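You operate a simulated robot arm through the tools that you are given. There is no shell and no other tool. Be economical: measure what you need, move in short steps, check, and stop when the job is done.

You are at the controls of a simulated robot arm. One attempt, no reset.

TASK
Top up the carriage pot with grit and stand it on the black pot mat.
Fine: one fill, mix switch at GRIT; bring the carriage back to LOAD; leave the other starter pots.

It is judged by the outcome, as a careful person would: the job done as asked, and still so three seconds after it is handed in. It fails if anything else is knocked over, pushed out of place, dropped, spilled or broken.

THE ROBOT
A 7-joint arm with a two-finger parallel gripper, fixed in place. Base frame: the origin is at the foot of the arm, x ahead of it, y to its left, z up; the work surface is at about z = 0.75. Lengths are in m, angles in degrees, forces in N, time in s.
With the tool pointing down near the work surface it reaches from about 0.2 to 0.68 m from the base axis. Its first joint turns from -66.0 to 66.0 degrees. Payload 2.4 kg.
Tool frame: the origin (TCP) lies between the finger pads and is the grasp point; the fingertips stand 0.03 m ahead of it; z points along the fingers, y is the line along which they close. The gripper opens to 0.094 m. The fingers are 0.028 m wide and 0.01 m thick; the gripper's body (0.05 by 0.096 m) begins 0.055 m behind the TCP.
Orientation is that of the tool frame in the base frame, as [roll, pitch, yaw] about the fixed x, y, z axes, in that order (R = Rz(yaw) Ry(pitch) Rx(roll)). With the fingers straight down and closing along the base's y, the tool's x points along the base's -x, its y along +y and its z along -z.

THE INTERFACE
- The arm moves only by the tool nudge_tool. Its argument "motion" is a list of rows, each an object of numbers (a shift or turn left out is 0, a gripper value left out holds the last): "x", "y", "z": the shift along the base's x, y, z in m; "wx", "wy", "wz": the turn, a rotation vector about the base's x, y, z in degrees. In form: [{"x": .., "y": .., "z": .., "wx": .., "wy": .., "wz": ..}, ...]. A call has 1 to 10 rows; each row shifts and turns the commanded pose from where the row before left it. "claw" is the finger opening in m, from 0 to 0.094, set as the call begins (left out, the last holds). Each row takes 0.2 s and may step no farther than 0.05 m and 8.6 degrees from the row before; otherwise, or with a gripper value out of range, the whole call is refused. Where a pose cannot be reached the arm comes as near as it can. A force on the tool above 40 N (or 10 N above the force at the start of the call, whichever is more), or a blocked arm, ends the call early, and 0.2 s more pass. Each finger travels about 0.153 m/s and halts on what it meets, pressing with about 26 N; the grip force reading is that of the motor and also rises with nothing between the fingers. The clock runs only during rows and for 0.2 s after the last one: add rows that do not move to give the fingers time. The reply holds the time, the measured pose of the TCP, the force on the tool along the base axes, the opening and the grip force, in the units named above and with some noise, with the torque about the TCP (base axes, N m) and any sound that the robot's microphone picked up.
- Cameras (640 x 400 px; columns grow to the right, rows downward): "scene" is fixed at [0.0386, 0.4629, 1.4739]; the picture's right is [-0.76, -0.65, 0.00], its down [-0.32, 0.37, -0.87] and it looks along [0.56, -0.67, -0.49] (base axes); focal length 322 px, centre (320, 200). "wrist" rides on the gripper at [0.076, 0.014, -0.103] in the tool frame; the picture's right is [-0.18, 0.98, 0.00], its down [-0.75, -0.14, -0.64] and it looks along [-0.63, -0.12, 0.77] (tool axes); focal length 243 px, centre (320, 200). There is no depth. A picture from a camera that has moved, and an enlarged one, comes with that camera's place and axes in the base frame and with its lens. The place of the scene camera against the robot may be out by one fixed shift of up to 0.025 m in any direction.
- capture(camera): a new picture of that camera. The clock stands still meanwhile.
- inspect(camera, box): a new picture of the part [left, top, right, bottom] of that camera's present view, enlarged. The clock stands still meanwhile.
- job_done(): hands the job in; it is judged then, once.

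Go step by step. Nothing tells you positions but the pictures and the camera data: compare them with the known pose of the tool, close in by small moves and look again before you grip or let go. The budget is 120 turns and 68 pictures, counting those below and the enlarged ones. Unless the task says otherwise, let go and move clear before handing in, and close with one line.

The tools are called after "Emit:" as a command line: name --argument value ..., lists and objects as JSON in quotes. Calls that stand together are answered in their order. nudge_tool: Moves the arm, as the interface text tells. Its arguments: {"type":"object","properties":{"motion":{"type":"array","items":{"type":"object","properties":{"x":{"type":"number"},"y":{"type":"number"},"z":{"type":"number"},"wx":{"type":"number"},"wy":{"type":"number"},"wz":{"type":"number"}}}},"claw":{"type":"number"}},"required":["motion"]} The other tools are called the same way: capture (camera) takes a picture; inspect (camera, box) takes an enlarged picture of a part of a camera's view; job_done () hands the job in.

At the start:

```text
time_s: 0.0
ee_pos: [0.3509, -0.112, 1.171]
tcp_rot: [180.0, -0.1, -180.0]
wrist_force: [-0.4, -0.3, 0.7]
wrist_torque: [0.0, -0.02, -0.03]
finger_gap: 0.094
gripper_force: 0.1
```

scene: 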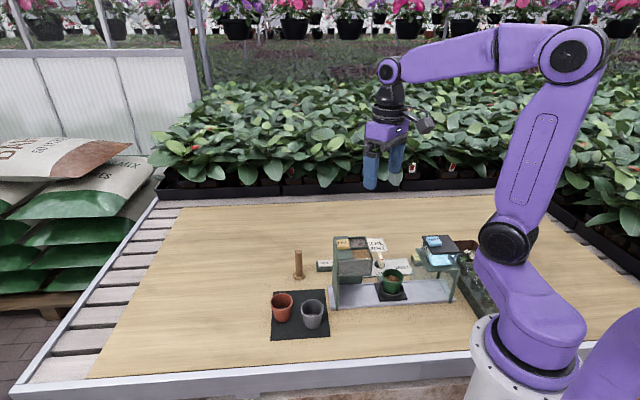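
wrist: 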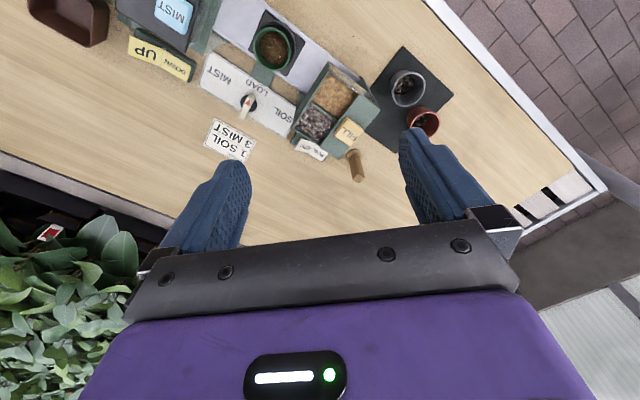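

I see a small filling station with a rail (MIST / LOAD / SOIL), a hopper with two materials, a green pot in the carriage, and a black mat with two pots on it. I'll enlarge the views first.

Emit:
inspect --camera "scene" --box '[250, 220, 490, 350]'

Emit:
inspect --camera "wrist" --box '[180, 0, 480, 190]'

Emit:
inspect --camera "wrist" --box '[20, 0, 240, 170]'

```text
2.67 times, centred on (370, 285) of scene
camera zoom: at [0.0386, 0.4629, 1.4739], right [-0.76, -0.65, 0.0], down [-0.32, 0.37, -0.87], along [0.56, -0.67, -0.49], focal length 859 px, centre (187, -27)
```

zoom: 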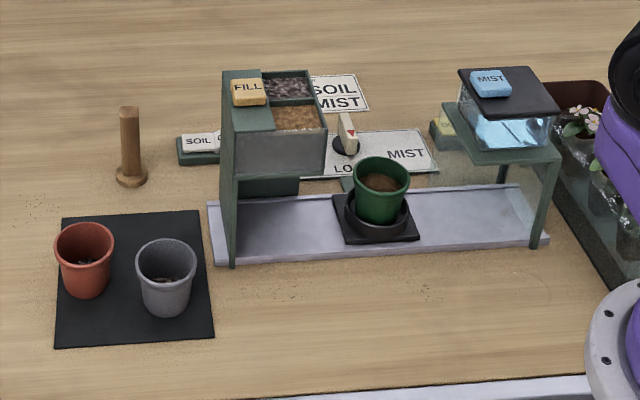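

```text
2.11 times, centred on (330, 95) of wrist
camera zoom: at [0.2752, -0.0966, 1.2737], right [0.18, 0.98, 0.0], down [0.75, -0.14, 0.64], along [0.63, -0.12, -0.77], focal length 511 px, centre (299, 421)
```

zoom: 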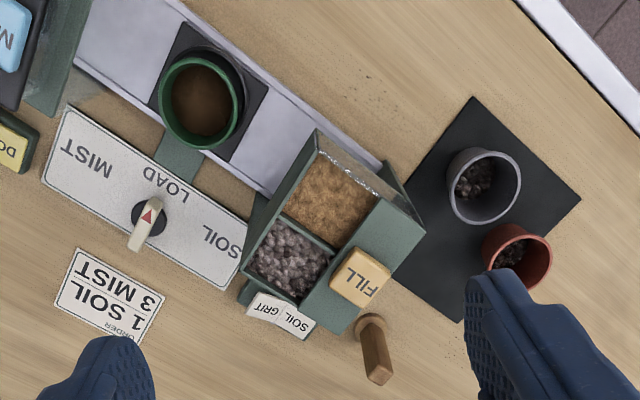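

```text
2.35 times, centred on (130, 85) of wrist
camera zoom: at [0.2752, -0.0966, 1.2737], right [0.18, 0.98, 0.0], down [0.75, -0.14, 0.64], along [0.63, -0.12, -0.77], focal length 571 px, centre (767, 471)
```

zoom: 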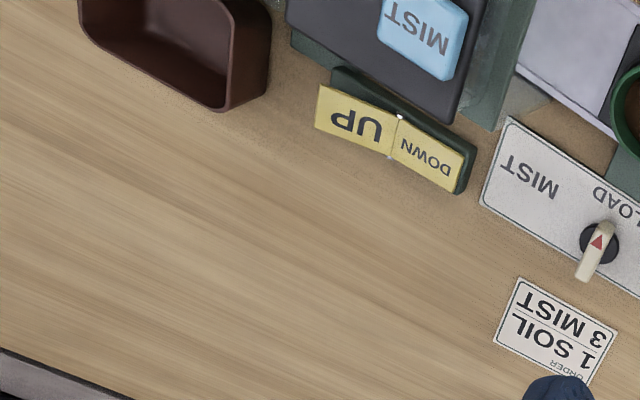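

The station's rail runs about 45° to the base axes, with SOIL toward +x+y and the knob at about (0.41, -0.27). I'll bring the wrist camera in for a closer look.

Emit:
nudge_tool --motion '[{"x": -0.02, "y": -0.03, "z": -0.02}, {"x": -0.02, "y": -0.03, "z": -0.03}, {"x": -0.01, "y": -0.03, "z": -0.03}, {"z": -0.03}]'

Emit:
capture --camera "wrist"

```text
time_s: 1.0
ee_pos: [0.3005, -0.2013, 1.0595]
tcp_rot: [-180.0, 0.0, -180.0]
wrist_force: [0.1, -0.1, 0.6]
wrist_torque: [0.03, -0.03, -0.02]
finger_gap: 0.0939
gripper_force: 0.1
```

```text
62 pictures are left
camera wrist: at [0.2257, -0.1867, 1.1624], right [0.18, 0.98, 0.0], down [0.75, -0.14, 0.64], along [0.63, -0.12, -0.77], focal length 243 px, centre (320, 200)
```

wrist: 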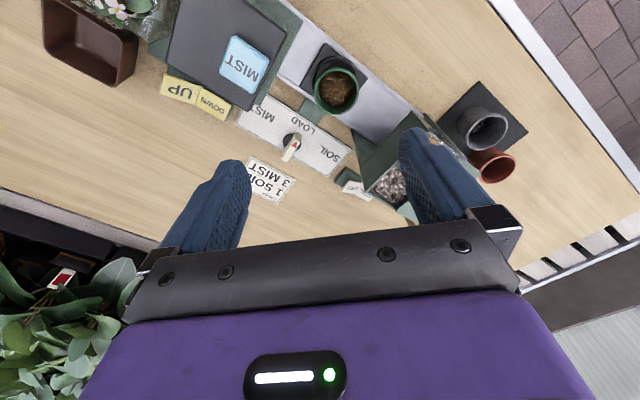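

Emit:
inspect --camera "wrist" --box '[230, 30, 430, 210]'

Emit:
inspect --camera "scene" --box '[310, 225, 420, 310]'

```text
2.22 times, centred on (330, 120) of wrist
camera zoom: at [0.2257, -0.1867, 1.1624], right [0.18, 0.98, 0.0], down [0.75, -0.14, 0.64], along [0.63, -0.12, -0.77], focal length 539 px, centre (298, 378)
```

zoom: 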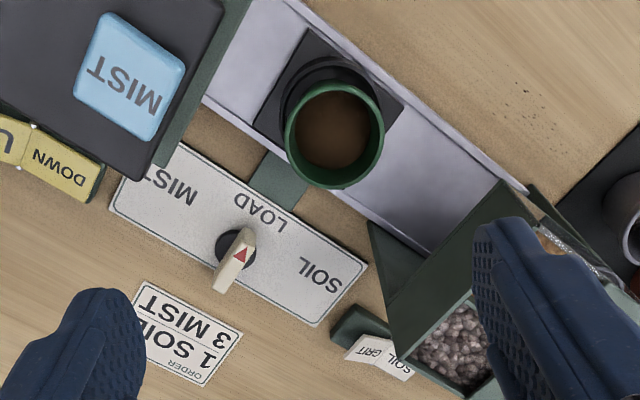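

```text
4.71 times, centred on (365, 268) of scene
camera zoom: at [0.0386, 0.4629, 1.4739], right [-0.76, -0.65, 0.0], down [-0.32, 0.37, -0.87], along [0.56, -0.67, -0.49], focal length 1516 px, centre (108, -118)
```

zoom: 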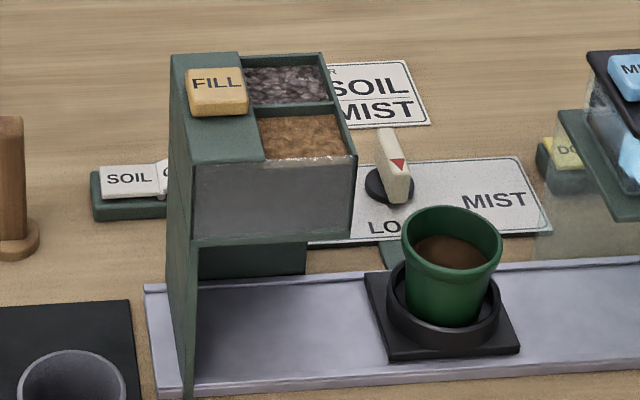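

The knob paddle points at LOAD, and turning it should drive the carriage. The SOIL/GRIT rocker is behind the hopper at about (0.53, -0.17), so I'll move to see it and the knob better.

Emit:
nudge_tool --motion '[{"x": 0.035, "y": -0.02}, {"x": 0.035, "y": -0.02, "z": -0.01}, {"x": 0.035, "y": -0.02, "z": -0.01}, {"x": 0.03, "z": -0.01}]'

Emit:
inspect --camera "wrist" --box '[260, 10, 460, 170]'

```text
time_s: 2.0
ee_pos: [0.4372, -0.2609, 1.0297]
tcp_rot: [180.0, 0.0, 180.0]
wrist_force: [-0.2, 0.6, -0.1]
wrist_torque: [-0.01, -0.01, -0.01]
finger_gap: 0.0939
gripper_force: 0.0
```

```text
2.50 times, centred on (360, 90) of wrist
camera zoom: at [0.3609, -0.2462, 1.132], right [0.18, 0.98, 0.0], down [0.75, -0.14, 0.64], along [0.63, -0.12, -0.77], focal length 606 px, centre (220, 475)
```

zoom: 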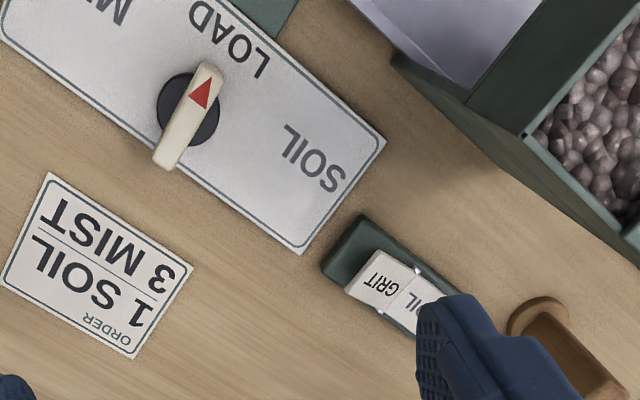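

The paddle's centre is about (0.414, -0.273), aimed at 137°. I need a clearer view of the rocker to tell which half is pressed.

Emit:
nudge_tool --motion '[{"x": 0.02, "y": 0.03}, {"x": 0.0, "y": 0.02}]'

Emit:
inspect --camera "wrist" --box '[300, 70, 420, 160]'

Emit:
inspect --camera "scene" --box '[310, 245, 350, 275]'

```text
time_s: 2.6
ee_pos: [0.456, -0.2099, 1.03]
tcp_rot: [180.0, -0.1, 179.9]
wrist_force: [-0.2, 0.3, 0.0]
wrist_torque: [0.0, 0.05, -0.02]
finger_gap: 0.094
gripper_force: 0.0
```

```text
4.44 times, centred on (360, 115) of wrist
camera zoom: at [0.3794, -0.1956, 1.1327], right [0.18, 0.98, 0.0], down [0.75, -0.14, 0.64], along [0.63, -0.12, -0.77], focal length 1078 px, centre (142, 578)
```

zoom: 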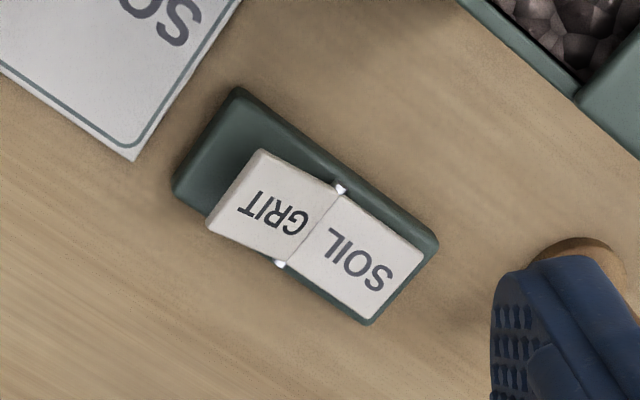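

```text
13.33 times, centred on (330, 260) of scene
camera zoom: at [0.0386, 0.4629, 1.4739], right [-0.76, -0.65, 0.0], down [-0.32, 0.37, -0.87], along [0.56, -0.67, -0.49], focal length 4295 px, centre (187, -600)
```

zoom: 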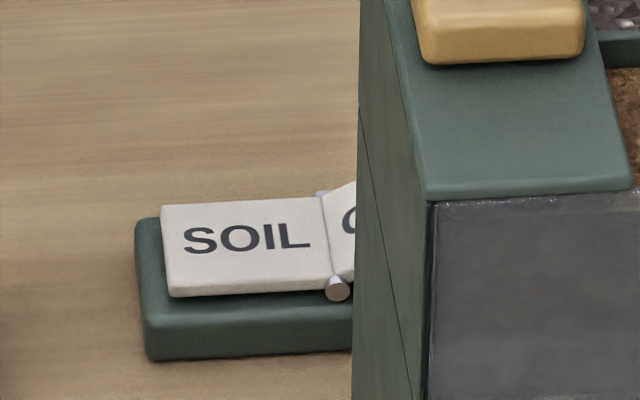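

GRIT's half is raised, so the switch is at SOIL. I'll turn the tool +45° to keep the camera clear of the hopper, close the fingers and hover above the GRIT half.

Emit:
nudge_tool --motion '[{"x": 0.01, "y": 0.005, "wz": 7.5}, {"x": 0.01, "y": 0.005, "wz": 7.5}, {"x": 0.01, "y": 0.005, "wz": 7.5}, {"x": 0.01, "y": 0.005, "wz": 7.5}, {"x": 0.01, "y": 0.003, "wz": 7.5}, {"x": 0.007, "y": 0.003, "wz": 7.5}, {"z": -0.05}, {"z": -0.05}]' --claw 0

Emit:
capture --camera "wrist"

Emit:
inspect --camera "scene" --box '[260, 180, 460, 310]'

```text
time_s: 4.4
ee_pos: [0.5166, -0.1837, 0.9289]
tcp_rot: [180.0, -0.1, -134.9]
wrist_force: [-1.0, -0.1, -0.8]
wrist_torque: [0.0, 0.01, 0.0]
finger_gap: 0.0
gripper_force: 26.2
```

```text
56 pictures are left
camera wrist: at [0.4525, -0.2278, 1.0308], right [-0.57, 0.82, 0.0], down [0.63, 0.43, 0.64], along [0.53, 0.36, -0.77], focal length 243 px, centre (320, 200)
```

wrist: 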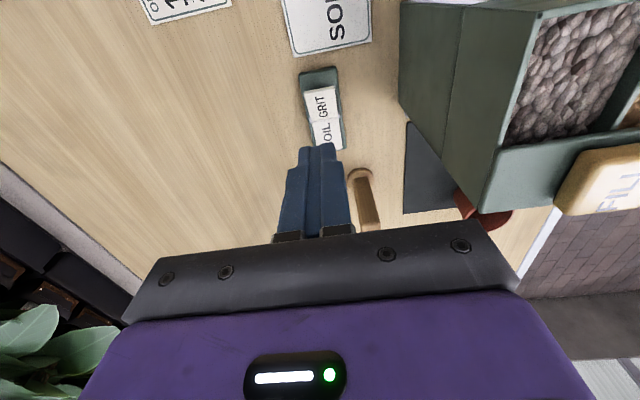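

```text
3.08 times, centred on (360, 245) of scene
camera zoom: at [0.0386, 0.4629, 1.4739], right [-0.76, -0.65, 0.0], down [-0.32, 0.37, -0.87], along [0.56, -0.67, -0.49], focal length 991 px, centre (197, 62)
```

zoom: 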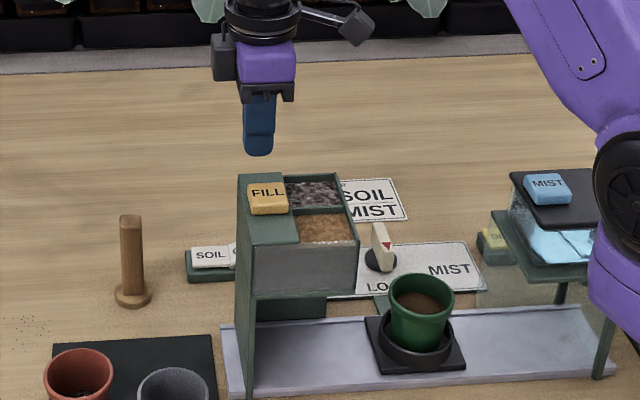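

The hover matches my estimate. I'll go down near the GRIT half, then press in small steps.

Emit:
nudge_tool --motion '[{"x": -0.004, "y": -0.003, "z": -0.04}, {"z": -0.04}, {"z": -0.013}, {"z": -0.005}, {"z": -0.005}, {"z": -0.005}]'

Emit:
inspect --camera "wrist" --box '[260, 40, 400, 180]'

```text
time_s: 5.8
ee_pos: [0.5096, -0.187, 0.8224]
tcp_rot: [179.9, 0.0, -134.9]
wrist_force: [0.8, -1.0, -0.5]
wrist_torque: [-0.01, 0.0, 0.01]
finger_gap: 0.0001
gripper_force: 25.7
```

```text
2.86 times, centred on (330, 110) of wrist
camera zoom: at [0.4458, -0.2305, 0.9254], right [-0.57, 0.82, 0.0], down [0.63, 0.43, 0.64], along [0.53, 0.36, -0.77], focal length 693 px, centre (291, 457)
```

zoom: 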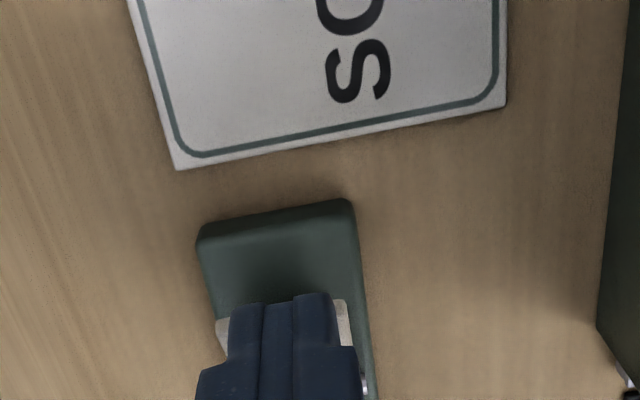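

The fingertips are just above the GRIT half, so I'll press on until it flips.

Emit:
nudge_tool --motion '[{"z": -0.004}, {"z": -0.004}, {"z": -0.004}, {"z": -0.004}]'

```text
time_s: 6.8
ee_pos: [0.5091, -0.1875, 0.8077]
tcp_rot: [-180.0, 0.1, -135.0]
wrist_force: [0.0, -0.8, 0.3]
wrist_torque: [0.0, 0.0, 0.02]
finger_gap: 0.0
gripper_force: 25.6
```

Emit:
nudge_tool --motion '[{"z": -0.003}, {"z": -0.003}, {"z": -0.003}]'

Emit:
inspect --camera "wrist" --box '[260, 40, 400, 180]'

```text
time_s: 7.8
ee_pos: [0.5094, -0.1876, 0.8009]
tcp_rot: [179.9, 0.1, -135.0]
wrist_force: [-5.9, 1.4, 13.6]
wrist_torque: [0.18, 0.07, 0.06]
finger_gap: 0.0
gripper_force: 26.2
stopped in row 3: the force on the tool passed its limit at 42 N (the readings are from after the stop); the commanded pose is now the measured one
```

```text
2.86 times, centred on (330, 110) of wrist
camera zoom: at [0.4457, -0.2312, 0.9035], right [-0.57, 0.82, 0.0], down [0.63, 0.43, 0.64], along [0.53, 0.36, -0.77], focal length 693 px, centre (291, 457)
```

zoom: 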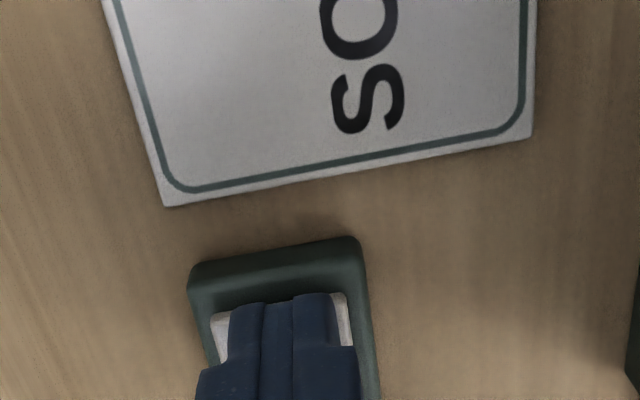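

The half appears to have gone down flat. I'll lift clear and check it.

Emit:
nudge_tool --motion '[{"z": 0.02}, {"z": 0.04}, {"z": 0.05}, {"z": 0.05}, {"z": 0.03}]'

Emit:
inspect --camera "wrist" --box '[240, 40, 420, 160]'

Emit:
inspect --camera "scene" --box '[300, 230, 420, 310]'

```text
time_s: 9.0
ee_pos: [0.5104, -0.1867, 0.9923]
tcp_rot: [-179.9, 0.0, -135.0]
wrist_force: [-0.2, 0.7, 0.2]
wrist_torque: [-0.02, 0.0, -0.03]
finger_gap: 0.0002
gripper_force: 26.2
```

```text
3.33 times, centred on (330, 100) of wrist
camera zoom: at [0.446, -0.2307, 1.0943], right [-0.56, 0.83, 0.0], down [0.63, 0.43, 0.64], along [0.53, 0.36, -0.77], focal length 809 px, centre (287, 533)
```

zoom: 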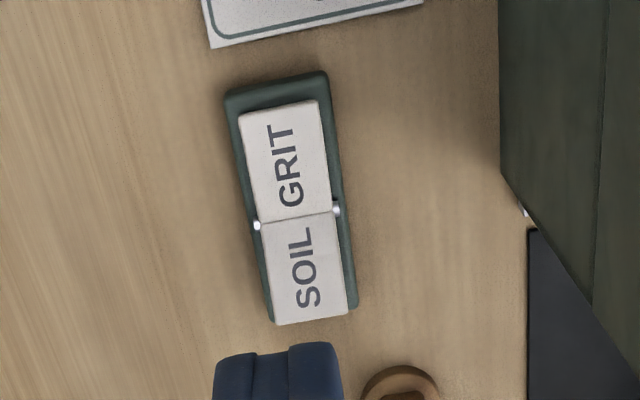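

```text
5.00 times, centred on (360, 270) of scene
camera zoom: at [0.0386, 0.4629, 1.4739], right [-0.76, -0.65, 0.0], down [-0.32, 0.37, -0.87], along [0.56, -0.67, -0.49], focal length 1610 px, centre (120, -150)
```

zoom: 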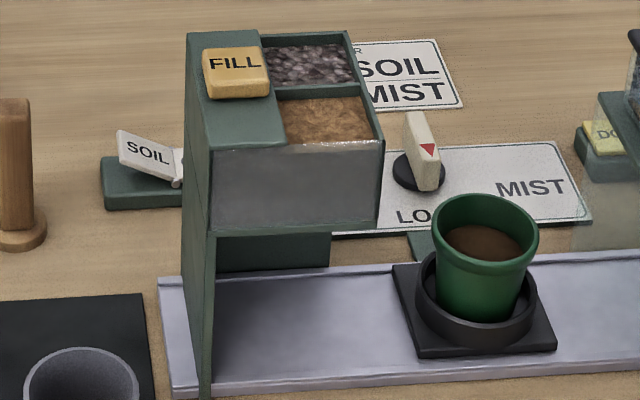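

The mix switch is at GRIT. Next I'll turn the tool to straddle the knob paddle and move above it.

Emit:
nudge_tool --motion '[{"x": -0.01, "y": -0.009, "wz": 8.4}, {"x": -0.01, "y": -0.009, "wz": 8.4}, {"x": -0.01, "y": -0.009, "wz": 8.4}, {"x": -0.01, "y": -0.009, "wz": 8.4}, {"x": -0.01, "y": -0.009, "wz": 8.4}, {"x": -0.01, "y": -0.009, "wz": 8.4}, {"x": -0.01, "y": -0.009, "wz": 8.4}, {"x": -0.01, "y": -0.009, "wz": 8.4}, {"x": -0.01, "y": -0.009, "wz": 8.4}, {"x": -0.006, "y": -0.005, "wz": 8.4}]' --claw 0.05

Emit:
nudge_tool --motion '[{"wz": 8}, {"z": -0.03}]'

Emit:
capture --camera "wrist"

```text
time_s: 11.2
ee_pos: [0.4148, -0.2739, 0.9897]
tcp_rot: [180.0, 0.0, -50.8]
wrist_force: [0.3, -0.4, 1.1]
wrist_torque: [0.04, 0.0, 0.0]
finger_gap: 0.0501
gripper_force: 0.1
```

```text
time_s: 11.8
ee_pos: [0.4157, -0.2741, 0.9614]
tcp_rot: [180.0, 0.0, -42.9]
wrist_force: [0.6, 0.4, -0.3]
wrist_torque: [0.0, -0.01, -0.01]
finger_gap: 0.0497
gripper_force: 0.1
```

```text
50 pictures are left
camera wrist: at [0.461, -0.3358, 1.0639], right [-0.8, -0.59, 0.0], down [-0.46, 0.62, 0.64], along [-0.38, 0.52, -0.77], focal length 243 px, centre (320, 200)
```

wrist: 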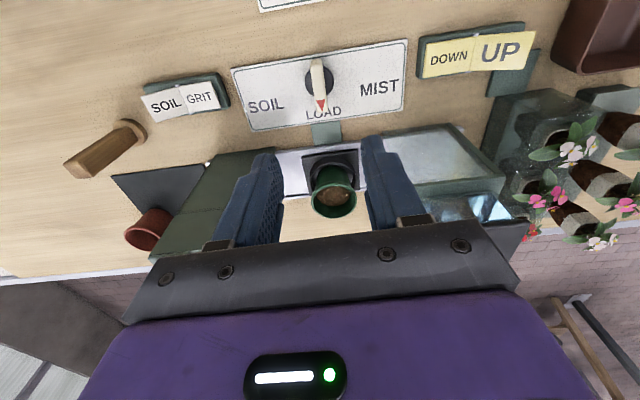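

Emit:
inspect --camera "wrist" --box '[280, 40, 360, 120]'

```text
5.00 times, centred on (320, 80) of wrist
camera zoom: at [0.461, -0.3358, 1.0639], right [-0.8, -0.59, 0.0], down [-0.46, 0.62, 0.64], along [-0.38, 0.52, -0.77], focal length 1213 px, centre (320, 800)
```

zoom: 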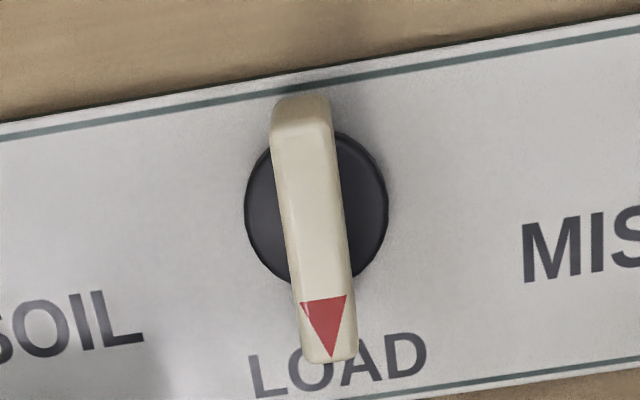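

The paddle sits between the fingers in plan, with its axis at about (0.417, -0.2745). I'll descend to enclose it.

Emit:
nudge_tool --motion '[{"x": 0.001, "z": -0.04, "wz": -2}, {"z": -0.04}, {"z": -0.03}, {"z": -0.02}, {"z": -0.01}, {"z": -0.005}]'

Emit:
capture --camera "wrist"

Emit:
inspect --camera "scene" --box '[300, 200, 460, 310]'

```text
time_s: 13.2
ee_pos: [0.4156, -0.2739, 0.8156]
tcp_rot: [180.0, 0.0, -45.0]
wrist_force: [0.2, -0.5, 0.4]
wrist_torque: [0.0, -0.05, 0.01]
finger_gap: 0.0501
gripper_force: 0.0
```

```text
48 pictures are left
camera wrist: at [0.4587, -0.3376, 0.9181], right [-0.83, -0.56, 0.0], down [-0.43, 0.63, 0.64], along [-0.36, 0.53, -0.77], focal length 243 px, centre (320, 200)
```

wrist: 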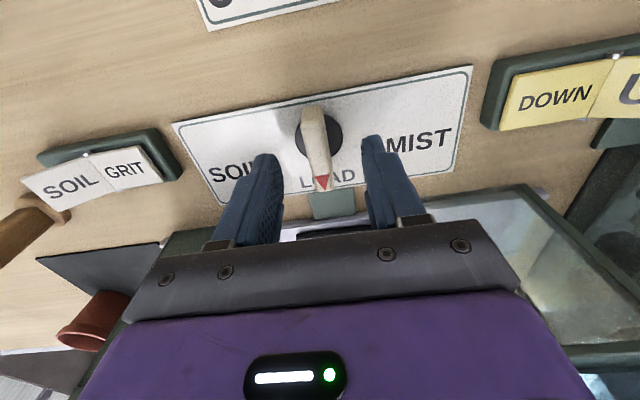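

```text
3.64 times, centred on (380, 255) of scene
camera zoom: at [0.0386, 0.4629, 1.4739], right [-0.76, -0.65, 0.0], down [-0.32, 0.37, -0.87], along [0.56, -0.67, -0.49], focal length 1171 px, centre (102, 0)
```

zoom: 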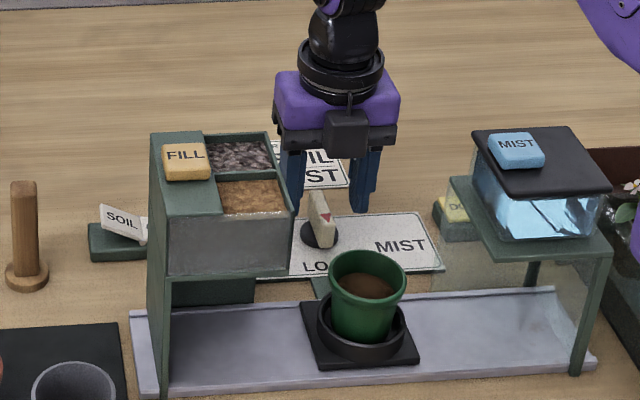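

Emit:
nudge_tool --motion '[{"z": -0.004}, {"z": -0.004}, {"z": -0.003}]'

Emit:
nudge_tool --motion '[{}, {}]' --claw 0.0

Emit:
inspect --camera "wrist" --box '[220, 80, 420, 220]'

```text
time_s: 14.0
ee_pos: [0.4144, -0.2745, 0.8046]
tcp_rot: [-179.9, 0.0, -45.0]
wrist_force: [-0.4, -0.5, 0.4]
wrist_torque: [0.03, -0.02, -0.02]
finger_gap: 0.05
gripper_force: 0.0
```

```text
time_s: 14.6
ee_pos: [0.415, -0.274, 0.8059]
tcp_rot: [-180.0, 0.0, -44.9]
wrist_force: [3.3, 2.3, -0.7]
wrist_torque: [0.19, 0.03, 0.0]
finger_gap: 0.0128
gripper_force: 44.9
```

```text
2.86 times, centred on (320, 150) of wrist
camera zoom: at [0.459, -0.3369, 0.907], right [-0.82, -0.57, 0.0], down [-0.43, 0.63, 0.64], along [-0.36, 0.53, -0.77], focal length 693 px, centre (320, 343)
```

zoom: 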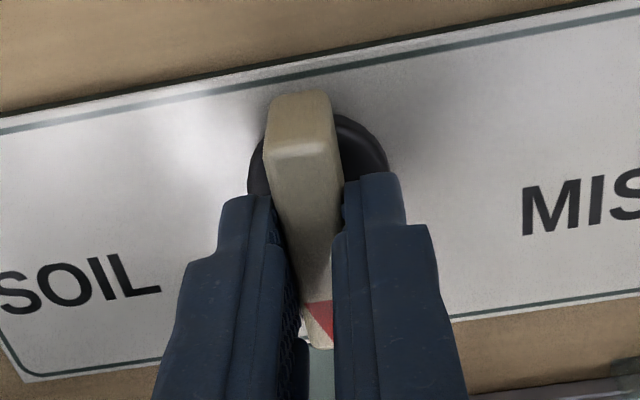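

The paddle is gripped (12.8 mm). I'll turn it clockwise toward SOIL and watch the carriage.

Emit:
nudge_tool --motion '[{"x": 0.001, "y": 0.0007, "wz": -5}, {"wz": -5}, {"wz": -5}, {"wz": -5}]'

Emit:
inspect --camera "scene" --box '[300, 200, 460, 310]'

```text
time_s: 15.6
ee_pos: [0.415, -0.2728, 0.8053]
tcp_rot: [180.0, 0.0, -65.2]
wrist_force: [-6.0, 1.4, 16.4]
wrist_torque: [-0.44, -0.13, 0.05]
finger_gap: 0.0127
gripper_force: 44.8
```

```text
3.64 times, centred on (380, 255) of scene
camera zoom: at [0.0383, 0.4631, 1.4738], right [-0.76, -0.65, 0.0], down [-0.32, 0.37, -0.87], along [0.56, -0.67, -0.49], focal length 1171 px, centre (102, 0)
```

zoom: 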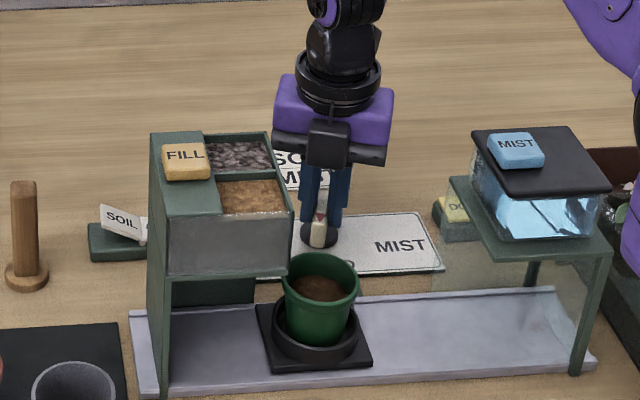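

The carriage follows the knob, so I'll continue.

Emit:
nudge_tool --motion '[{"wz": -5}, {"wz": -5}, {"wz": -5}, {"wz": -5}, {"wz": -5}, {"wz": -5}]'

Emit:
inspect --camera "scene" --box '[300, 200, 460, 310]'

```text
time_s: 17.0
ee_pos: [0.4152, -0.2737, 0.8043]
tcp_rot: [-179.9, 0.1, -95.0]
wrist_force: [-1.2, -0.2, 11.9]
wrist_torque: [1.04, 0.06, -0.01]
finger_gap: 0.0124
gripper_force: 45.2
```

```text
3.64 times, centred on (380, 255) of scene
camera zoom: at [0.0384, 0.463, 1.4738], right [-0.76, -0.65, 0.0], down [-0.32, 0.37, -0.87], along [0.56, -0.67, -0.49], focal length 1171 px, centre (102, 0)
```

zoom: 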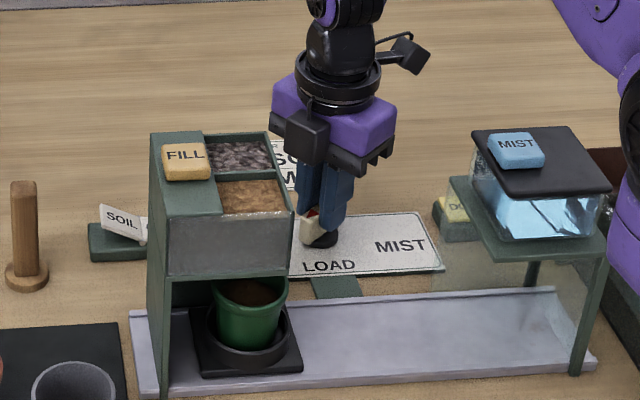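

Emit:
nudge_tool --motion '[{"wz": -4}, {"wz": -4}, {}]'

Emit:
inspect --camera "scene" --box '[300, 200, 460, 310]'

Emit:
capture --camera "wrist"

```text
time_s: 17.8
ee_pos: [0.4163, -0.2733, 0.8038]
tcp_rot: [-179.9, 0.1, -103.1]
wrist_force: [-0.5, 1.8, 11.1]
wrist_torque: [-0.8, 0.22, -0.05]
finger_gap: 0.0128
gripper_force: 45.5
```

```text
3.64 times, centred on (380, 255) of scene
camera zoom: at [0.0384, 0.4631, 1.4738], right [-0.76, -0.65, 0.0], down [-0.32, 0.37, -0.87], along [0.56, -0.67, -0.49], focal length 1171 px, centre (102, 0)
```

zoom: 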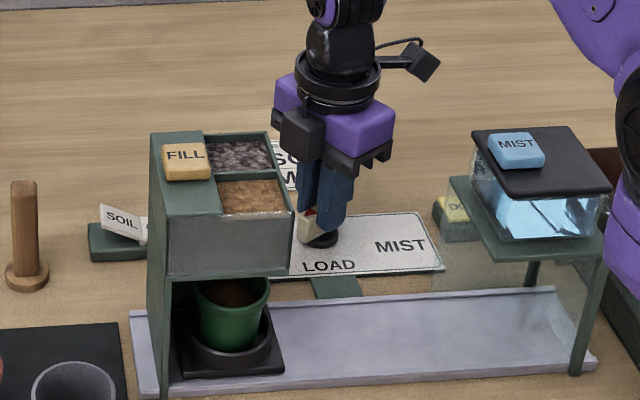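

```text
42 pictures are left
camera wrist: at [0.3849, -0.3437, 0.9069], right [-0.92, 0.4, 0.0], down [0.31, 0.7, 0.64], along [0.26, 0.59, -0.77], focal length 243 px, centre (320, 200)
```

wrist: 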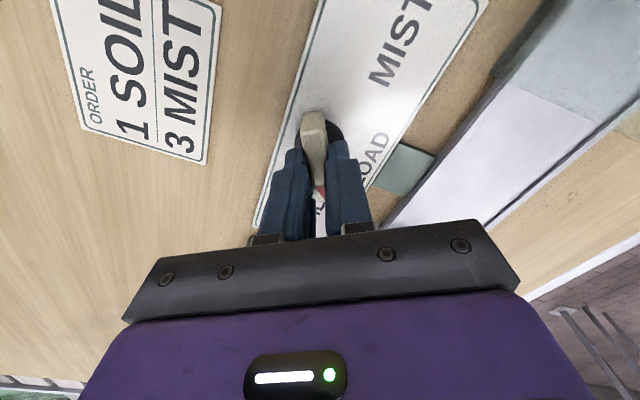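

Emit:
nudge_tool --motion '[{"wz": -3}, {}]'

Emit:
nudge_tool --motion '[{"wz": -3}, {}]'

Emit:
inspect --camera "scene" --box '[300, 200, 460, 310]'

```text
time_s: 18.4
ee_pos: [0.4168, -0.2735, 0.8043]
tcp_rot: [-179.9, 0.0, -105.9]
wrist_force: [0.6, -5.2, 7.0]
wrist_torque: [-0.78, 0.54, 1.51]
finger_gap: 0.013
gripper_force: 45.0
```

```text
time_s: 19.0
ee_pos: [0.4157, -0.2723, 0.8046]
tcp_rot: [-179.8, 0.0, -108.9]
wrist_force: [0.8, -4.8, 10.9]
wrist_torque: [-0.49, 0.14, 1.47]
finger_gap: 0.0144
gripper_force: 44.9
```

```text
3.64 times, centred on (380, 255) of scene
camera zoom: at [0.0385, 0.4629, 1.4739], right [-0.76, -0.65, 0.0], down [-0.32, 0.37, -0.87], along [0.56, -0.67, -0.49], focal length 1171 px, centre (102, 0)
```

zoom: 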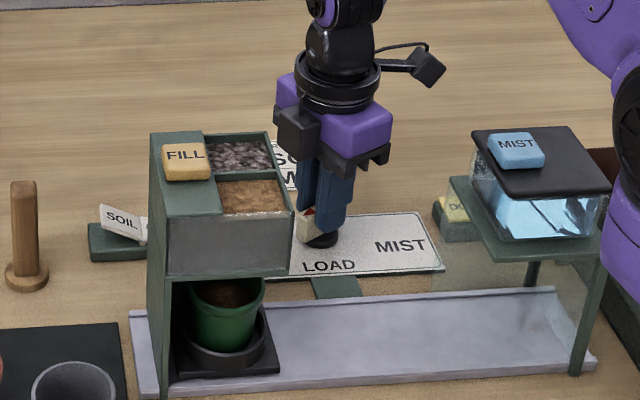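

The torque has risen to an end stop at SOIL, about 60°. I'll relax slightly, release and rise.

Emit:
nudge_tool --motion '[{"wz": 2.5}, {}]'

Emit:
nudge_tool --motion '[{}, {}]' --claw 0.05

Emit:
nudge_tool --motion '[{"z": 0.02}, {"z": 0.05}, {"z": 0.05}, {"z": 0.05}, {"z": 0.03}]'

Emit:
inspect --camera "scene" --box '[300, 200, 460, 310]'

Emit:
capture --camera "wrist"

```text
time_s: 19.6
ee_pos: [0.4167, -0.2731, 0.8044]
tcp_rot: [-180.0, 0.0, -106.4]
wrist_force: [3.8, -2.3, 9.5]
wrist_torque: [0.44, -0.16, 1.02]
finger_gap: 0.0131
gripper_force: 44.9
```

```text
time_s: 20.2
ee_pos: [0.4146, -0.2731, 0.8044]
tcp_rot: [179.8, 0.0, -106.5]
wrist_force: [0.0, 1.3, 0.2]
wrist_torque: [0.01, 0.0, -0.02]
finger_gap: 0.0498
gripper_force: 0.0
```

```text
time_s: 21.4
ee_pos: [0.4151, -0.2729, 1.0044]
tcp_rot: [-180.0, -0.1, -106.5]
wrist_force: [0.3, 0.1, 0.2]
wrist_torque: [0.0, 0.0, 0.04]
finger_gap: 0.0498
gripper_force: 0.1
```

```text
3.64 times, centred on (380, 255) of scene
camera zoom: at [0.0386, 0.4629, 1.4739], right [-0.76, -0.65, 0.0], down [-0.32, 0.37, -0.87], along [0.56, -0.67, -0.49], focal length 1171 px, centre (102, 0)
```

zoom: 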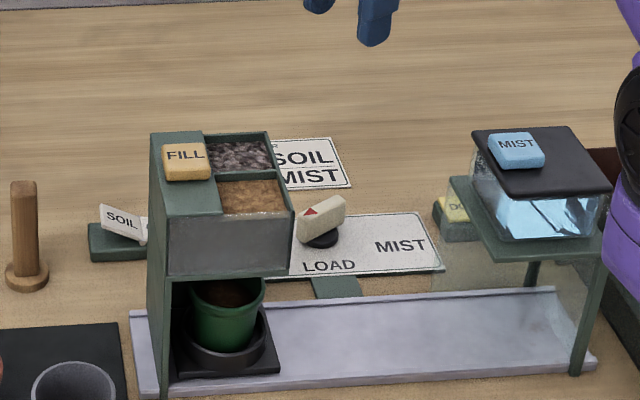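

```text
39 pictures are left
camera wrist: at [0.3791, -0.3422, 1.1067], right [-0.89, 0.46, 0.0], down [0.35, 0.68, 0.64], along [0.29, 0.57, -0.77], focal length 243 px, centre (320, 200)
```

wrist: 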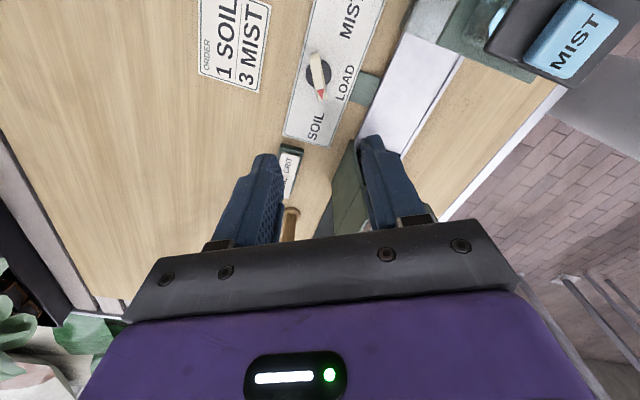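

The carriage stands under the hopper. I'll close the fingers and move high to locate the FILL button.

Emit:
nudge_tool --motion '[{"z": 0.04}, {"z": 0.04, "y": 0.02}, {"y": 0.04}, {"x": -0.01, "y": 0.03}, {"x": -0.01, "y": 0.03}]' --claw 0

Emit:
capture --camera "wrist"

```text
time_s: 22.6
ee_pos: [0.3951, -0.1551, 1.0846]
tcp_rot: [180.0, -0.1, -106.5]
wrist_force: [-0.5, 0.4, -0.2]
wrist_torque: [-0.01, -0.02, 0.03]
finger_gap: 0.0001
gripper_force: 25.8
```

```text
38 pictures are left
camera wrist: at [0.3597, -0.2234, 1.1872], right [-0.89, 0.46, 0.0], down [0.35, 0.68, 0.64], along [0.29, 0.57, -0.77], focal length 243 px, centre (320, 200)
```

wrist: 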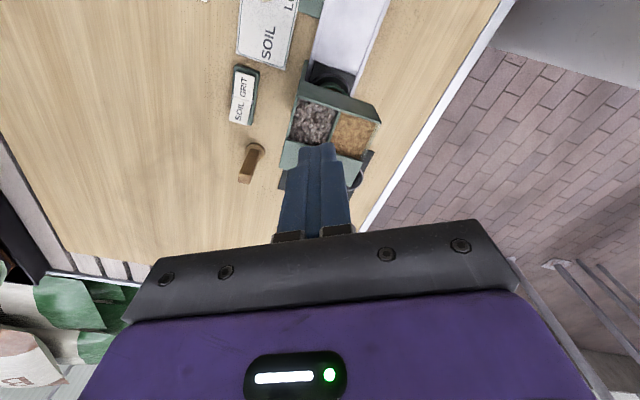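

Emit:
nudge_tool --motion '[{"x": 0.04, "y": -0.02}, {"x": 0.02, "y": -0.01}]'

Emit:
inspect --camera "wrist" --box '[300, 50, 480, 200]'

```text
time_s: 23.2
ee_pos: [0.4568, -0.1842, 1.0849]
tcp_rot: [180.0, 0.0, -106.4]
wrist_force: [-0.4, 0.4, 0.5]
wrist_torque: [0.01, -0.03, 0.01]
finger_gap: 0.0
gripper_force: 26.0
```

```text
2.67 times, centred on (390, 125) of wrist
camera zoom: at [0.4212, -0.2524, 1.1878], right [-0.89, 0.46, 0.0], down [0.35, 0.68, 0.64], along [0.29, 0.57, -0.77], focal length 647 px, centre (133, 400)
```

zoom: 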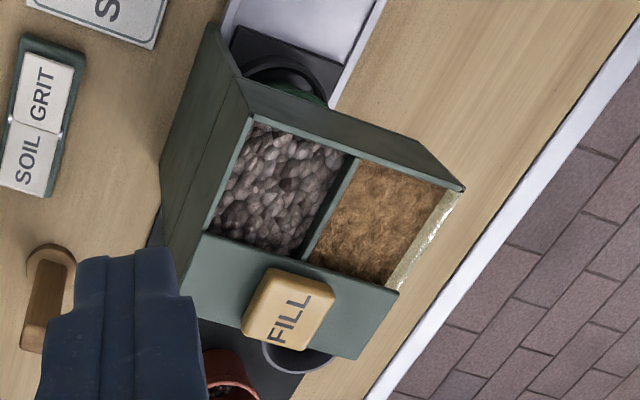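

FILL triangulates to (0.428, -0.084, 0.944). I'll move above it with closed fingers, tips about 1 cm clear.

Emit:
nudge_tool --motion '[{"x": -0.015, "y": 0.045}, {"x": -0.014, "y": 0.045}, {"y": 0.01, "z": -0.04}, {"z": -0.04}, {"z": -0.015}]'

Emit:
inspect --camera "scene" --box '[300, 200, 420, 290]'

Emit:
capture --camera "wrist"

```text
time_s: 24.4
ee_pos: [0.4258, -0.0828, 0.9898]
tcp_rot: [179.9, 0.0, -106.5]
wrist_force: [0.0, -0.2, 0.0]
wrist_torque: [0.0, 0.0, 0.03]
finger_gap: 0.0001
gripper_force: 26.3
```

```text
4.44 times, centred on (360, 245) of scene
camera zoom: at [0.0386, 0.4629, 1.4739], right [-0.76, -0.65, 0.0], down [-0.32, 0.37, -0.87], along [0.56, -0.67, -0.49], focal length 1432 px, centre (142, 0)
```

zoom: 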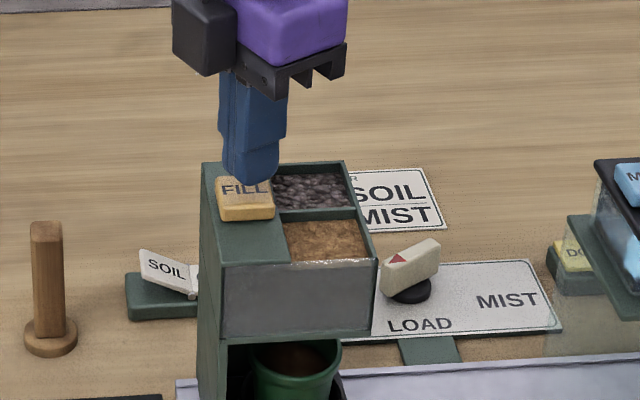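

```text
35 pictures are left
camera wrist: at [0.3913, -0.1509, 1.0919], right [-0.89, 0.46, 0.0], down [0.35, 0.68, 0.64], along [0.29, 0.57, -0.77], focal length 243 px, centre (320, 200)
```

wrist: 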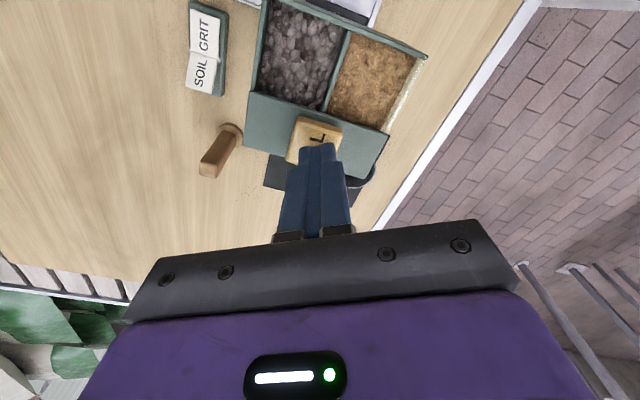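

Emit:
nudge_tool --motion '[{"x": 0.001, "z": -0.008}, {"z": -0.004}, {"z": -0.003}, {"z": -0.003}]'

```text
time_s: 25.4
ee_pos: [0.4274, -0.0826, 0.9705]
tcp_rot: [-179.9, 0.0, -106.5]
wrist_force: [1.0, 1.6, 3.3]
wrist_torque: [0.06, -0.04, 0.02]
finger_gap: 0.0002
gripper_force: 25.3
heard: click
```

A click sounded, so the button went in once. I'll lift off and let it dispense.

Emit:
nudge_tool --motion '[{"z": 0.01}, {"z": 0.03}, {"z": 0.04}, {}, {}, {}]'

Emit:
inspect --camera "scene" --box '[300, 220, 420, 310]'

```text
time_s: 26.8
ee_pos: [0.4261, -0.085, 1.0513]
tcp_rot: [179.9, 0.0, -106.5]
wrist_force: [-0.1, 0.3, 0.5]
wrist_torque: [0.0, 0.02, -0.03]
finger_gap: 0.0
gripper_force: 25.6
```

```text
4.44 times, centred on (360, 265) of scene
camera zoom: at [0.0386, 0.4629, 1.4739], right [-0.76, -0.65, 0.0], down [-0.32, 0.37, -0.87], along [0.56, -0.67, -0.49], focal length 1432 px, centre (142, -89)
```

zoom: 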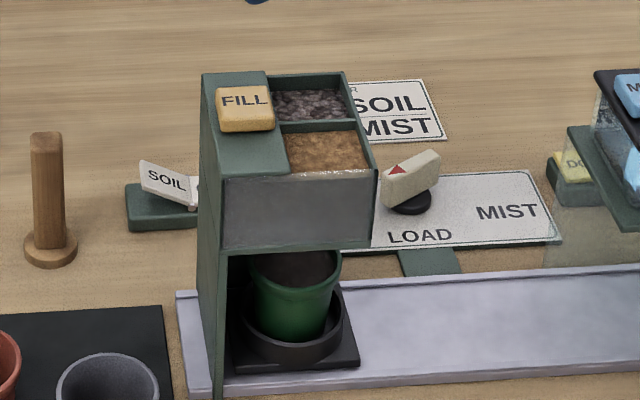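

The pot's contents now look grey and fuller. I'll go back to the knob with the tool at the paddle's present angle.

Emit:
nudge_tool --motion '[{"x": -0.003, "y": -0.045}, {"x": -0.003, "y": -0.048}, {"x": -0.003, "y": -0.048}, {"x": -0.002, "y": -0.048}, {"z": -0.05}, {"z": -0.05}, {"z": -0.05}, {"z": -0.03}]' --claw 0.05

Emit:
capture --camera "wrist"

```text
time_s: 28.6
ee_pos: [0.4169, -0.2732, 0.8698]
tcp_rot: [180.0, 0.0, -106.5]
wrist_force: [-0.2, -1.0, -0.1]
wrist_torque: [0.0, 0.02, -0.01]
finger_gap: 0.05
gripper_force: 0.0
```

```text
33 pictures are left
camera wrist: at [0.3821, -0.3419, 0.9729], right [-0.89, 0.46, 0.0], down [0.35, 0.68, 0.64], along [0.29, 0.57, -0.77], focal length 243 px, centre (320, 200)
```

wrist: 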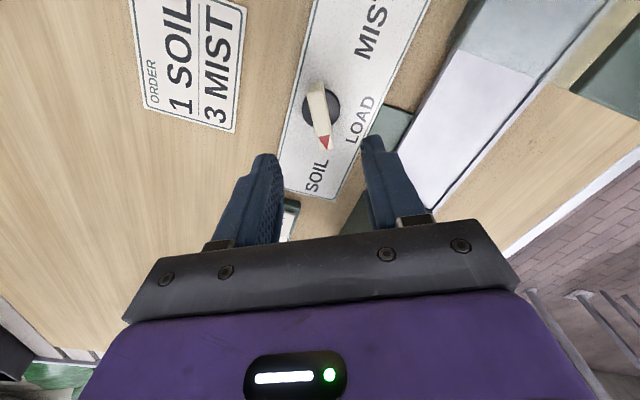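

Emit:
nudge_tool --motion '[{"z": -0.035}, {"z": -0.015}, {"z": -0.01}, {"z": -0.005}]'

Emit:
nudge_tool --motion '[{}, {}]' --claw 0.0

```text
time_s: 29.6
ee_pos: [0.416, -0.273, 0.8071]
tcp_rot: [180.0, -0.1, -106.6]
wrist_force: [-0.1, -0.4, 0.4]
wrist_torque: [0.01, -0.02, -0.01]
finger_gap: 0.0503
gripper_force: 0.1
```

```text
time_s: 30.2
ee_pos: [0.4167, -0.2725, 0.8057]
tcp_rot: [-180.0, 0.0, -106.2]
wrist_force: [2.4, -2.6, -5.0]
wrist_torque: [-0.27, 0.0, 1.37]
finger_gap: 0.0132
gripper_force: 44.9
```

Emit:
nudge_tool --motion '[{"wz": 5}, {"wz": 5}, {"wz": 5}, {"wz": 5}, {"wz": 5}, {"wz": 5}, {"wz": 5}, {"wz": 5}]'

Emit:
nudge_tool --motion '[{"wz": 5}, {"wz": 5}, {"wz": 5}, {"wz": 5}, {}]'

Emit:
inspect --camera "scene" --box '[300, 200, 460, 310]'

Emit:
inspect --camera "wrist" --box '[220, 80, 420, 220]'

```text
time_s: 32.0
ee_pos: [0.4141, -0.2734, 0.8057]
tcp_rot: [179.9, 0.3, -66.5]
wrist_force: [-17.9, -9.7, -4.4]
wrist_torque: [0.08, 0.41, -0.04]
finger_gap: 0.0128
gripper_force: 45.1
```

```text
time_s: 33.2
ee_pos: [0.4155, -0.2731, 0.8069]
tcp_rot: [180.0, 0.2, -46.6]
wrist_force: [-28.1, -9.9, 4.7]
wrist_torque: [-0.77, 0.03, 0.08]
finger_gap: 0.0128
gripper_force: 45.0
```

```text
3.64 times, centred on (380, 255) of scene
camera zoom: at [0.0379, 0.4628, 1.4739], right [-0.76, -0.65, 0.0], down [-0.32, 0.37, -0.87], along [0.56, -0.67, -0.49], focal length 1171 px, centre (102, 0)
```

zoom: 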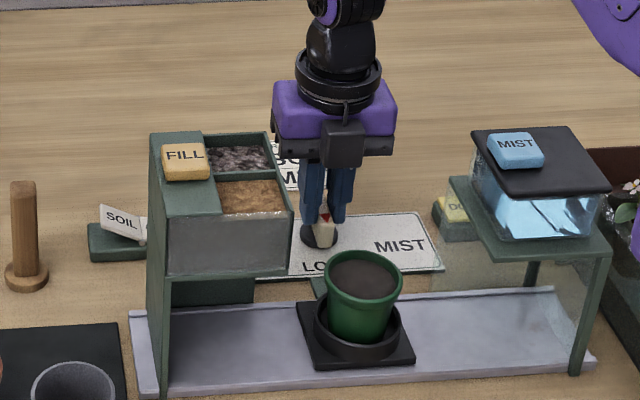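

```text
2.86 times, centred on (320, 150) of wrist
camera zoom: at [0.4573, -0.3378, 0.9085], right [-0.84, -0.54, 0.0], down [-0.41, 0.64, 0.64], along [-0.35, 0.54, -0.76], focal length 693 px, centre (320, 343)
```

zoom: 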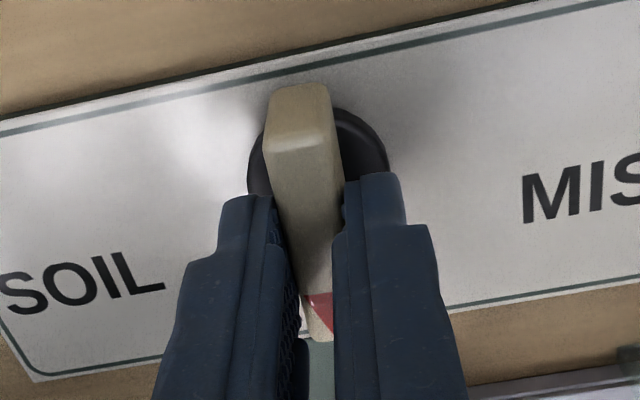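

The carriage is about 2° short of its original LOAD position. I'll ease the side load and finish the turn.

Emit:
nudge_tool --motion '[{"x": -0.0015, "y": -0.0005, "wz": 1.8}, {}]'

Emit:
inspect --camera "scene" --box '[300, 200, 460, 310]'

```text
time_s: 33.8
ee_pos: [0.4144, -0.2736, 0.8066]
tcp_rot: [179.9, 0.2, -44.7]
wrist_force: [-16.7, -9.6, 1.3]
wrist_torque: [0.85, 1.41, -0.03]
finger_gap: 0.0128
gripper_force: 45.3
```

```text
3.64 times, centred on (380, 255) of scene
camera zoom: at [0.0383, 0.4627, 1.474], right [-0.76, -0.65, 0.0], down [-0.32, 0.37, -0.87], along [0.56, -0.67, -0.49], focal length 1171 px, centre (102, 0)
```

zoom: 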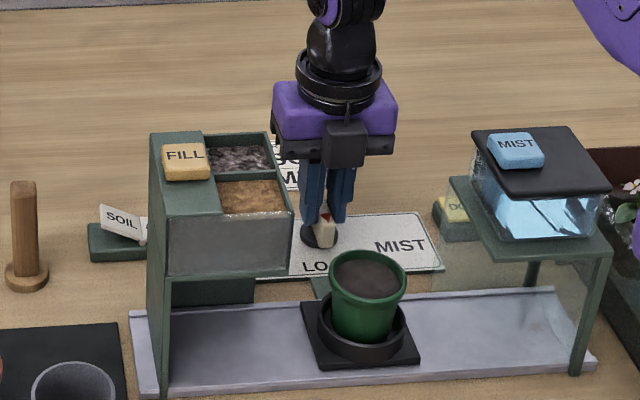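

The tray matches its original LOAD position. I'll release the knob and rise.

Emit:
nudge_tool --motion '[{"x": -0.001, "y": -0.0005}, {}]'

Emit:
nudge_tool --motion '[{}, {}, {"z": 0.02}, {"z": 0.05}, {"z": 0.05}, {"z": 0.05}, {"z": 0.03}]' --claw 0.05

Emit:
capture --camera "wrist"

Emit:
inspect --camera "scene" --box '[300, 200, 460, 310]'

```text
time_s: 34.4
ee_pos: [0.4139, -0.2732, 0.8053]
tcp_rot: [-180.0, 0.0, -44.6]
wrist_force: [-9.7, -7.6, -2.6]
wrist_torque: [0.92, 1.32, -0.08]
finger_gap: 0.0128
gripper_force: 44.7
```

```text
time_s: 36.0
ee_pos: [0.4141, -0.275, 1.0062]
tcp_rot: [-180.0, 0.0, -44.6]
wrist_force: [0.0, 0.9, 0.5]
wrist_torque: [0.0, 0.02, -0.02]
finger_gap: 0.05
gripper_force: 0.1
```

```text
29 pictures are left
camera wrist: at [0.4578, -0.3379, 1.1085], right [-0.82, -0.57, 0.0], down [-0.44, 0.63, 0.64], along [-0.37, 0.53, -0.77], focal length 243 px, centre (320, 200)
```

wrist: 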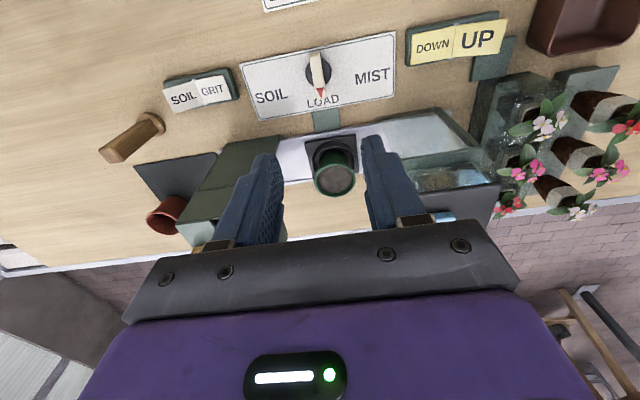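

```text
3.64 times, centred on (380, 255) of scene
camera zoom: at [0.0386, 0.4629, 1.4739], right [-0.76, -0.65, 0.0], down [-0.32, 0.37, -0.87], along [0.56, -0.67, -0.49], focal length 1171 px, centre (102, 0)
```

zoom: 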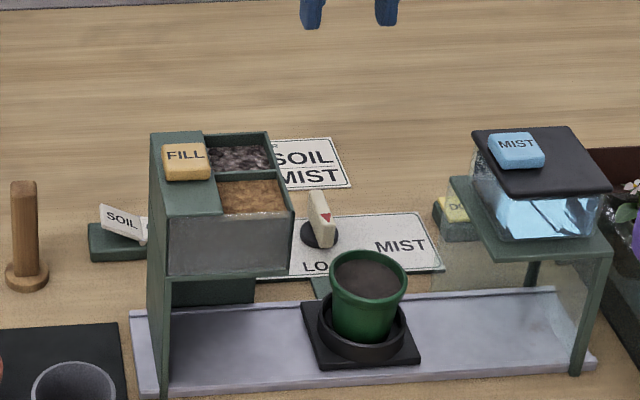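

The knob and carriage are back at LOAD and the pot holds grit. Before gripping the pot I'll survey the mat from the far side to fix a free spot.

Emit:
nudge_tool --motion '[{"x": 0.037, "y": 0.028}, {"x": 0.037, "y": 0.028}, {"x": 0.037, "y": 0.028}, {"x": 0.037, "y": 0.028}, {"x": 0.037, "y": 0.026}]' --claw 0.094

Emit:
capture --camera "wrist"

```text
time_s: 37.2
ee_pos: [0.5966, -0.1358, 1.0051]
tcp_rot: [-180.0, -0.1, -44.7]
wrist_force: [0.0, -0.4, -0.6]
wrist_torque: [0.0, -0.02, 0.02]
finger_gap: 0.0942
gripper_force: 0.0
```

```text
27 pictures are left
camera wrist: at [0.6405, -0.1991, 1.1082], right [-0.82, -0.57, 0.0], down [-0.44, 0.63, 0.64], along [-0.37, 0.53, -0.77], focal length 243 px, centre (320, 200)
```

wrist: 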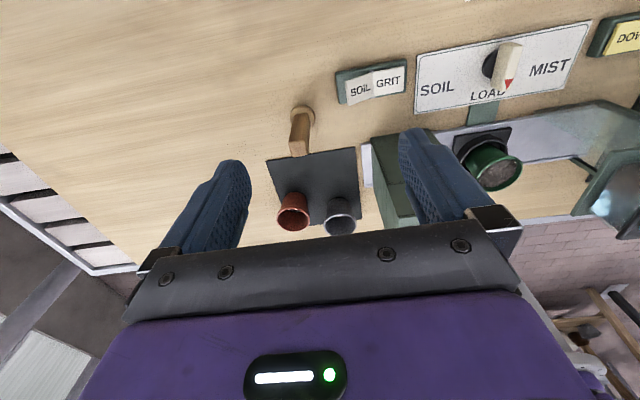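

Emit:
inspect --camera "wrist" --box '[250, 130, 400, 250]'

```text
3.33 times, centred on (325, 190) of wrist
camera zoom: at [0.6405, -0.1991, 1.1082], right [-0.82, -0.57, 0.0], down [-0.44, 0.63, 0.64], along [-0.37, 0.53, -0.77], focal length 809 px, centre (303, 233)
```

zoom: 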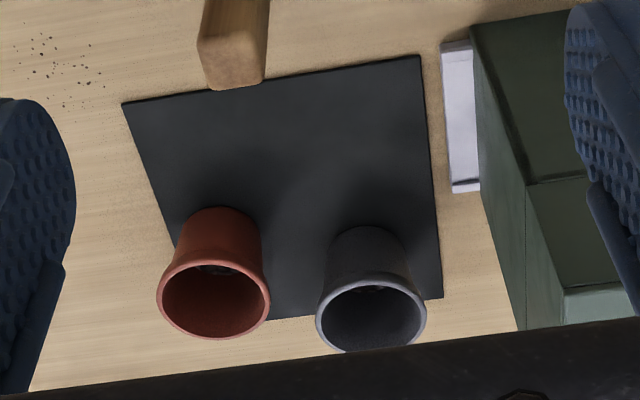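

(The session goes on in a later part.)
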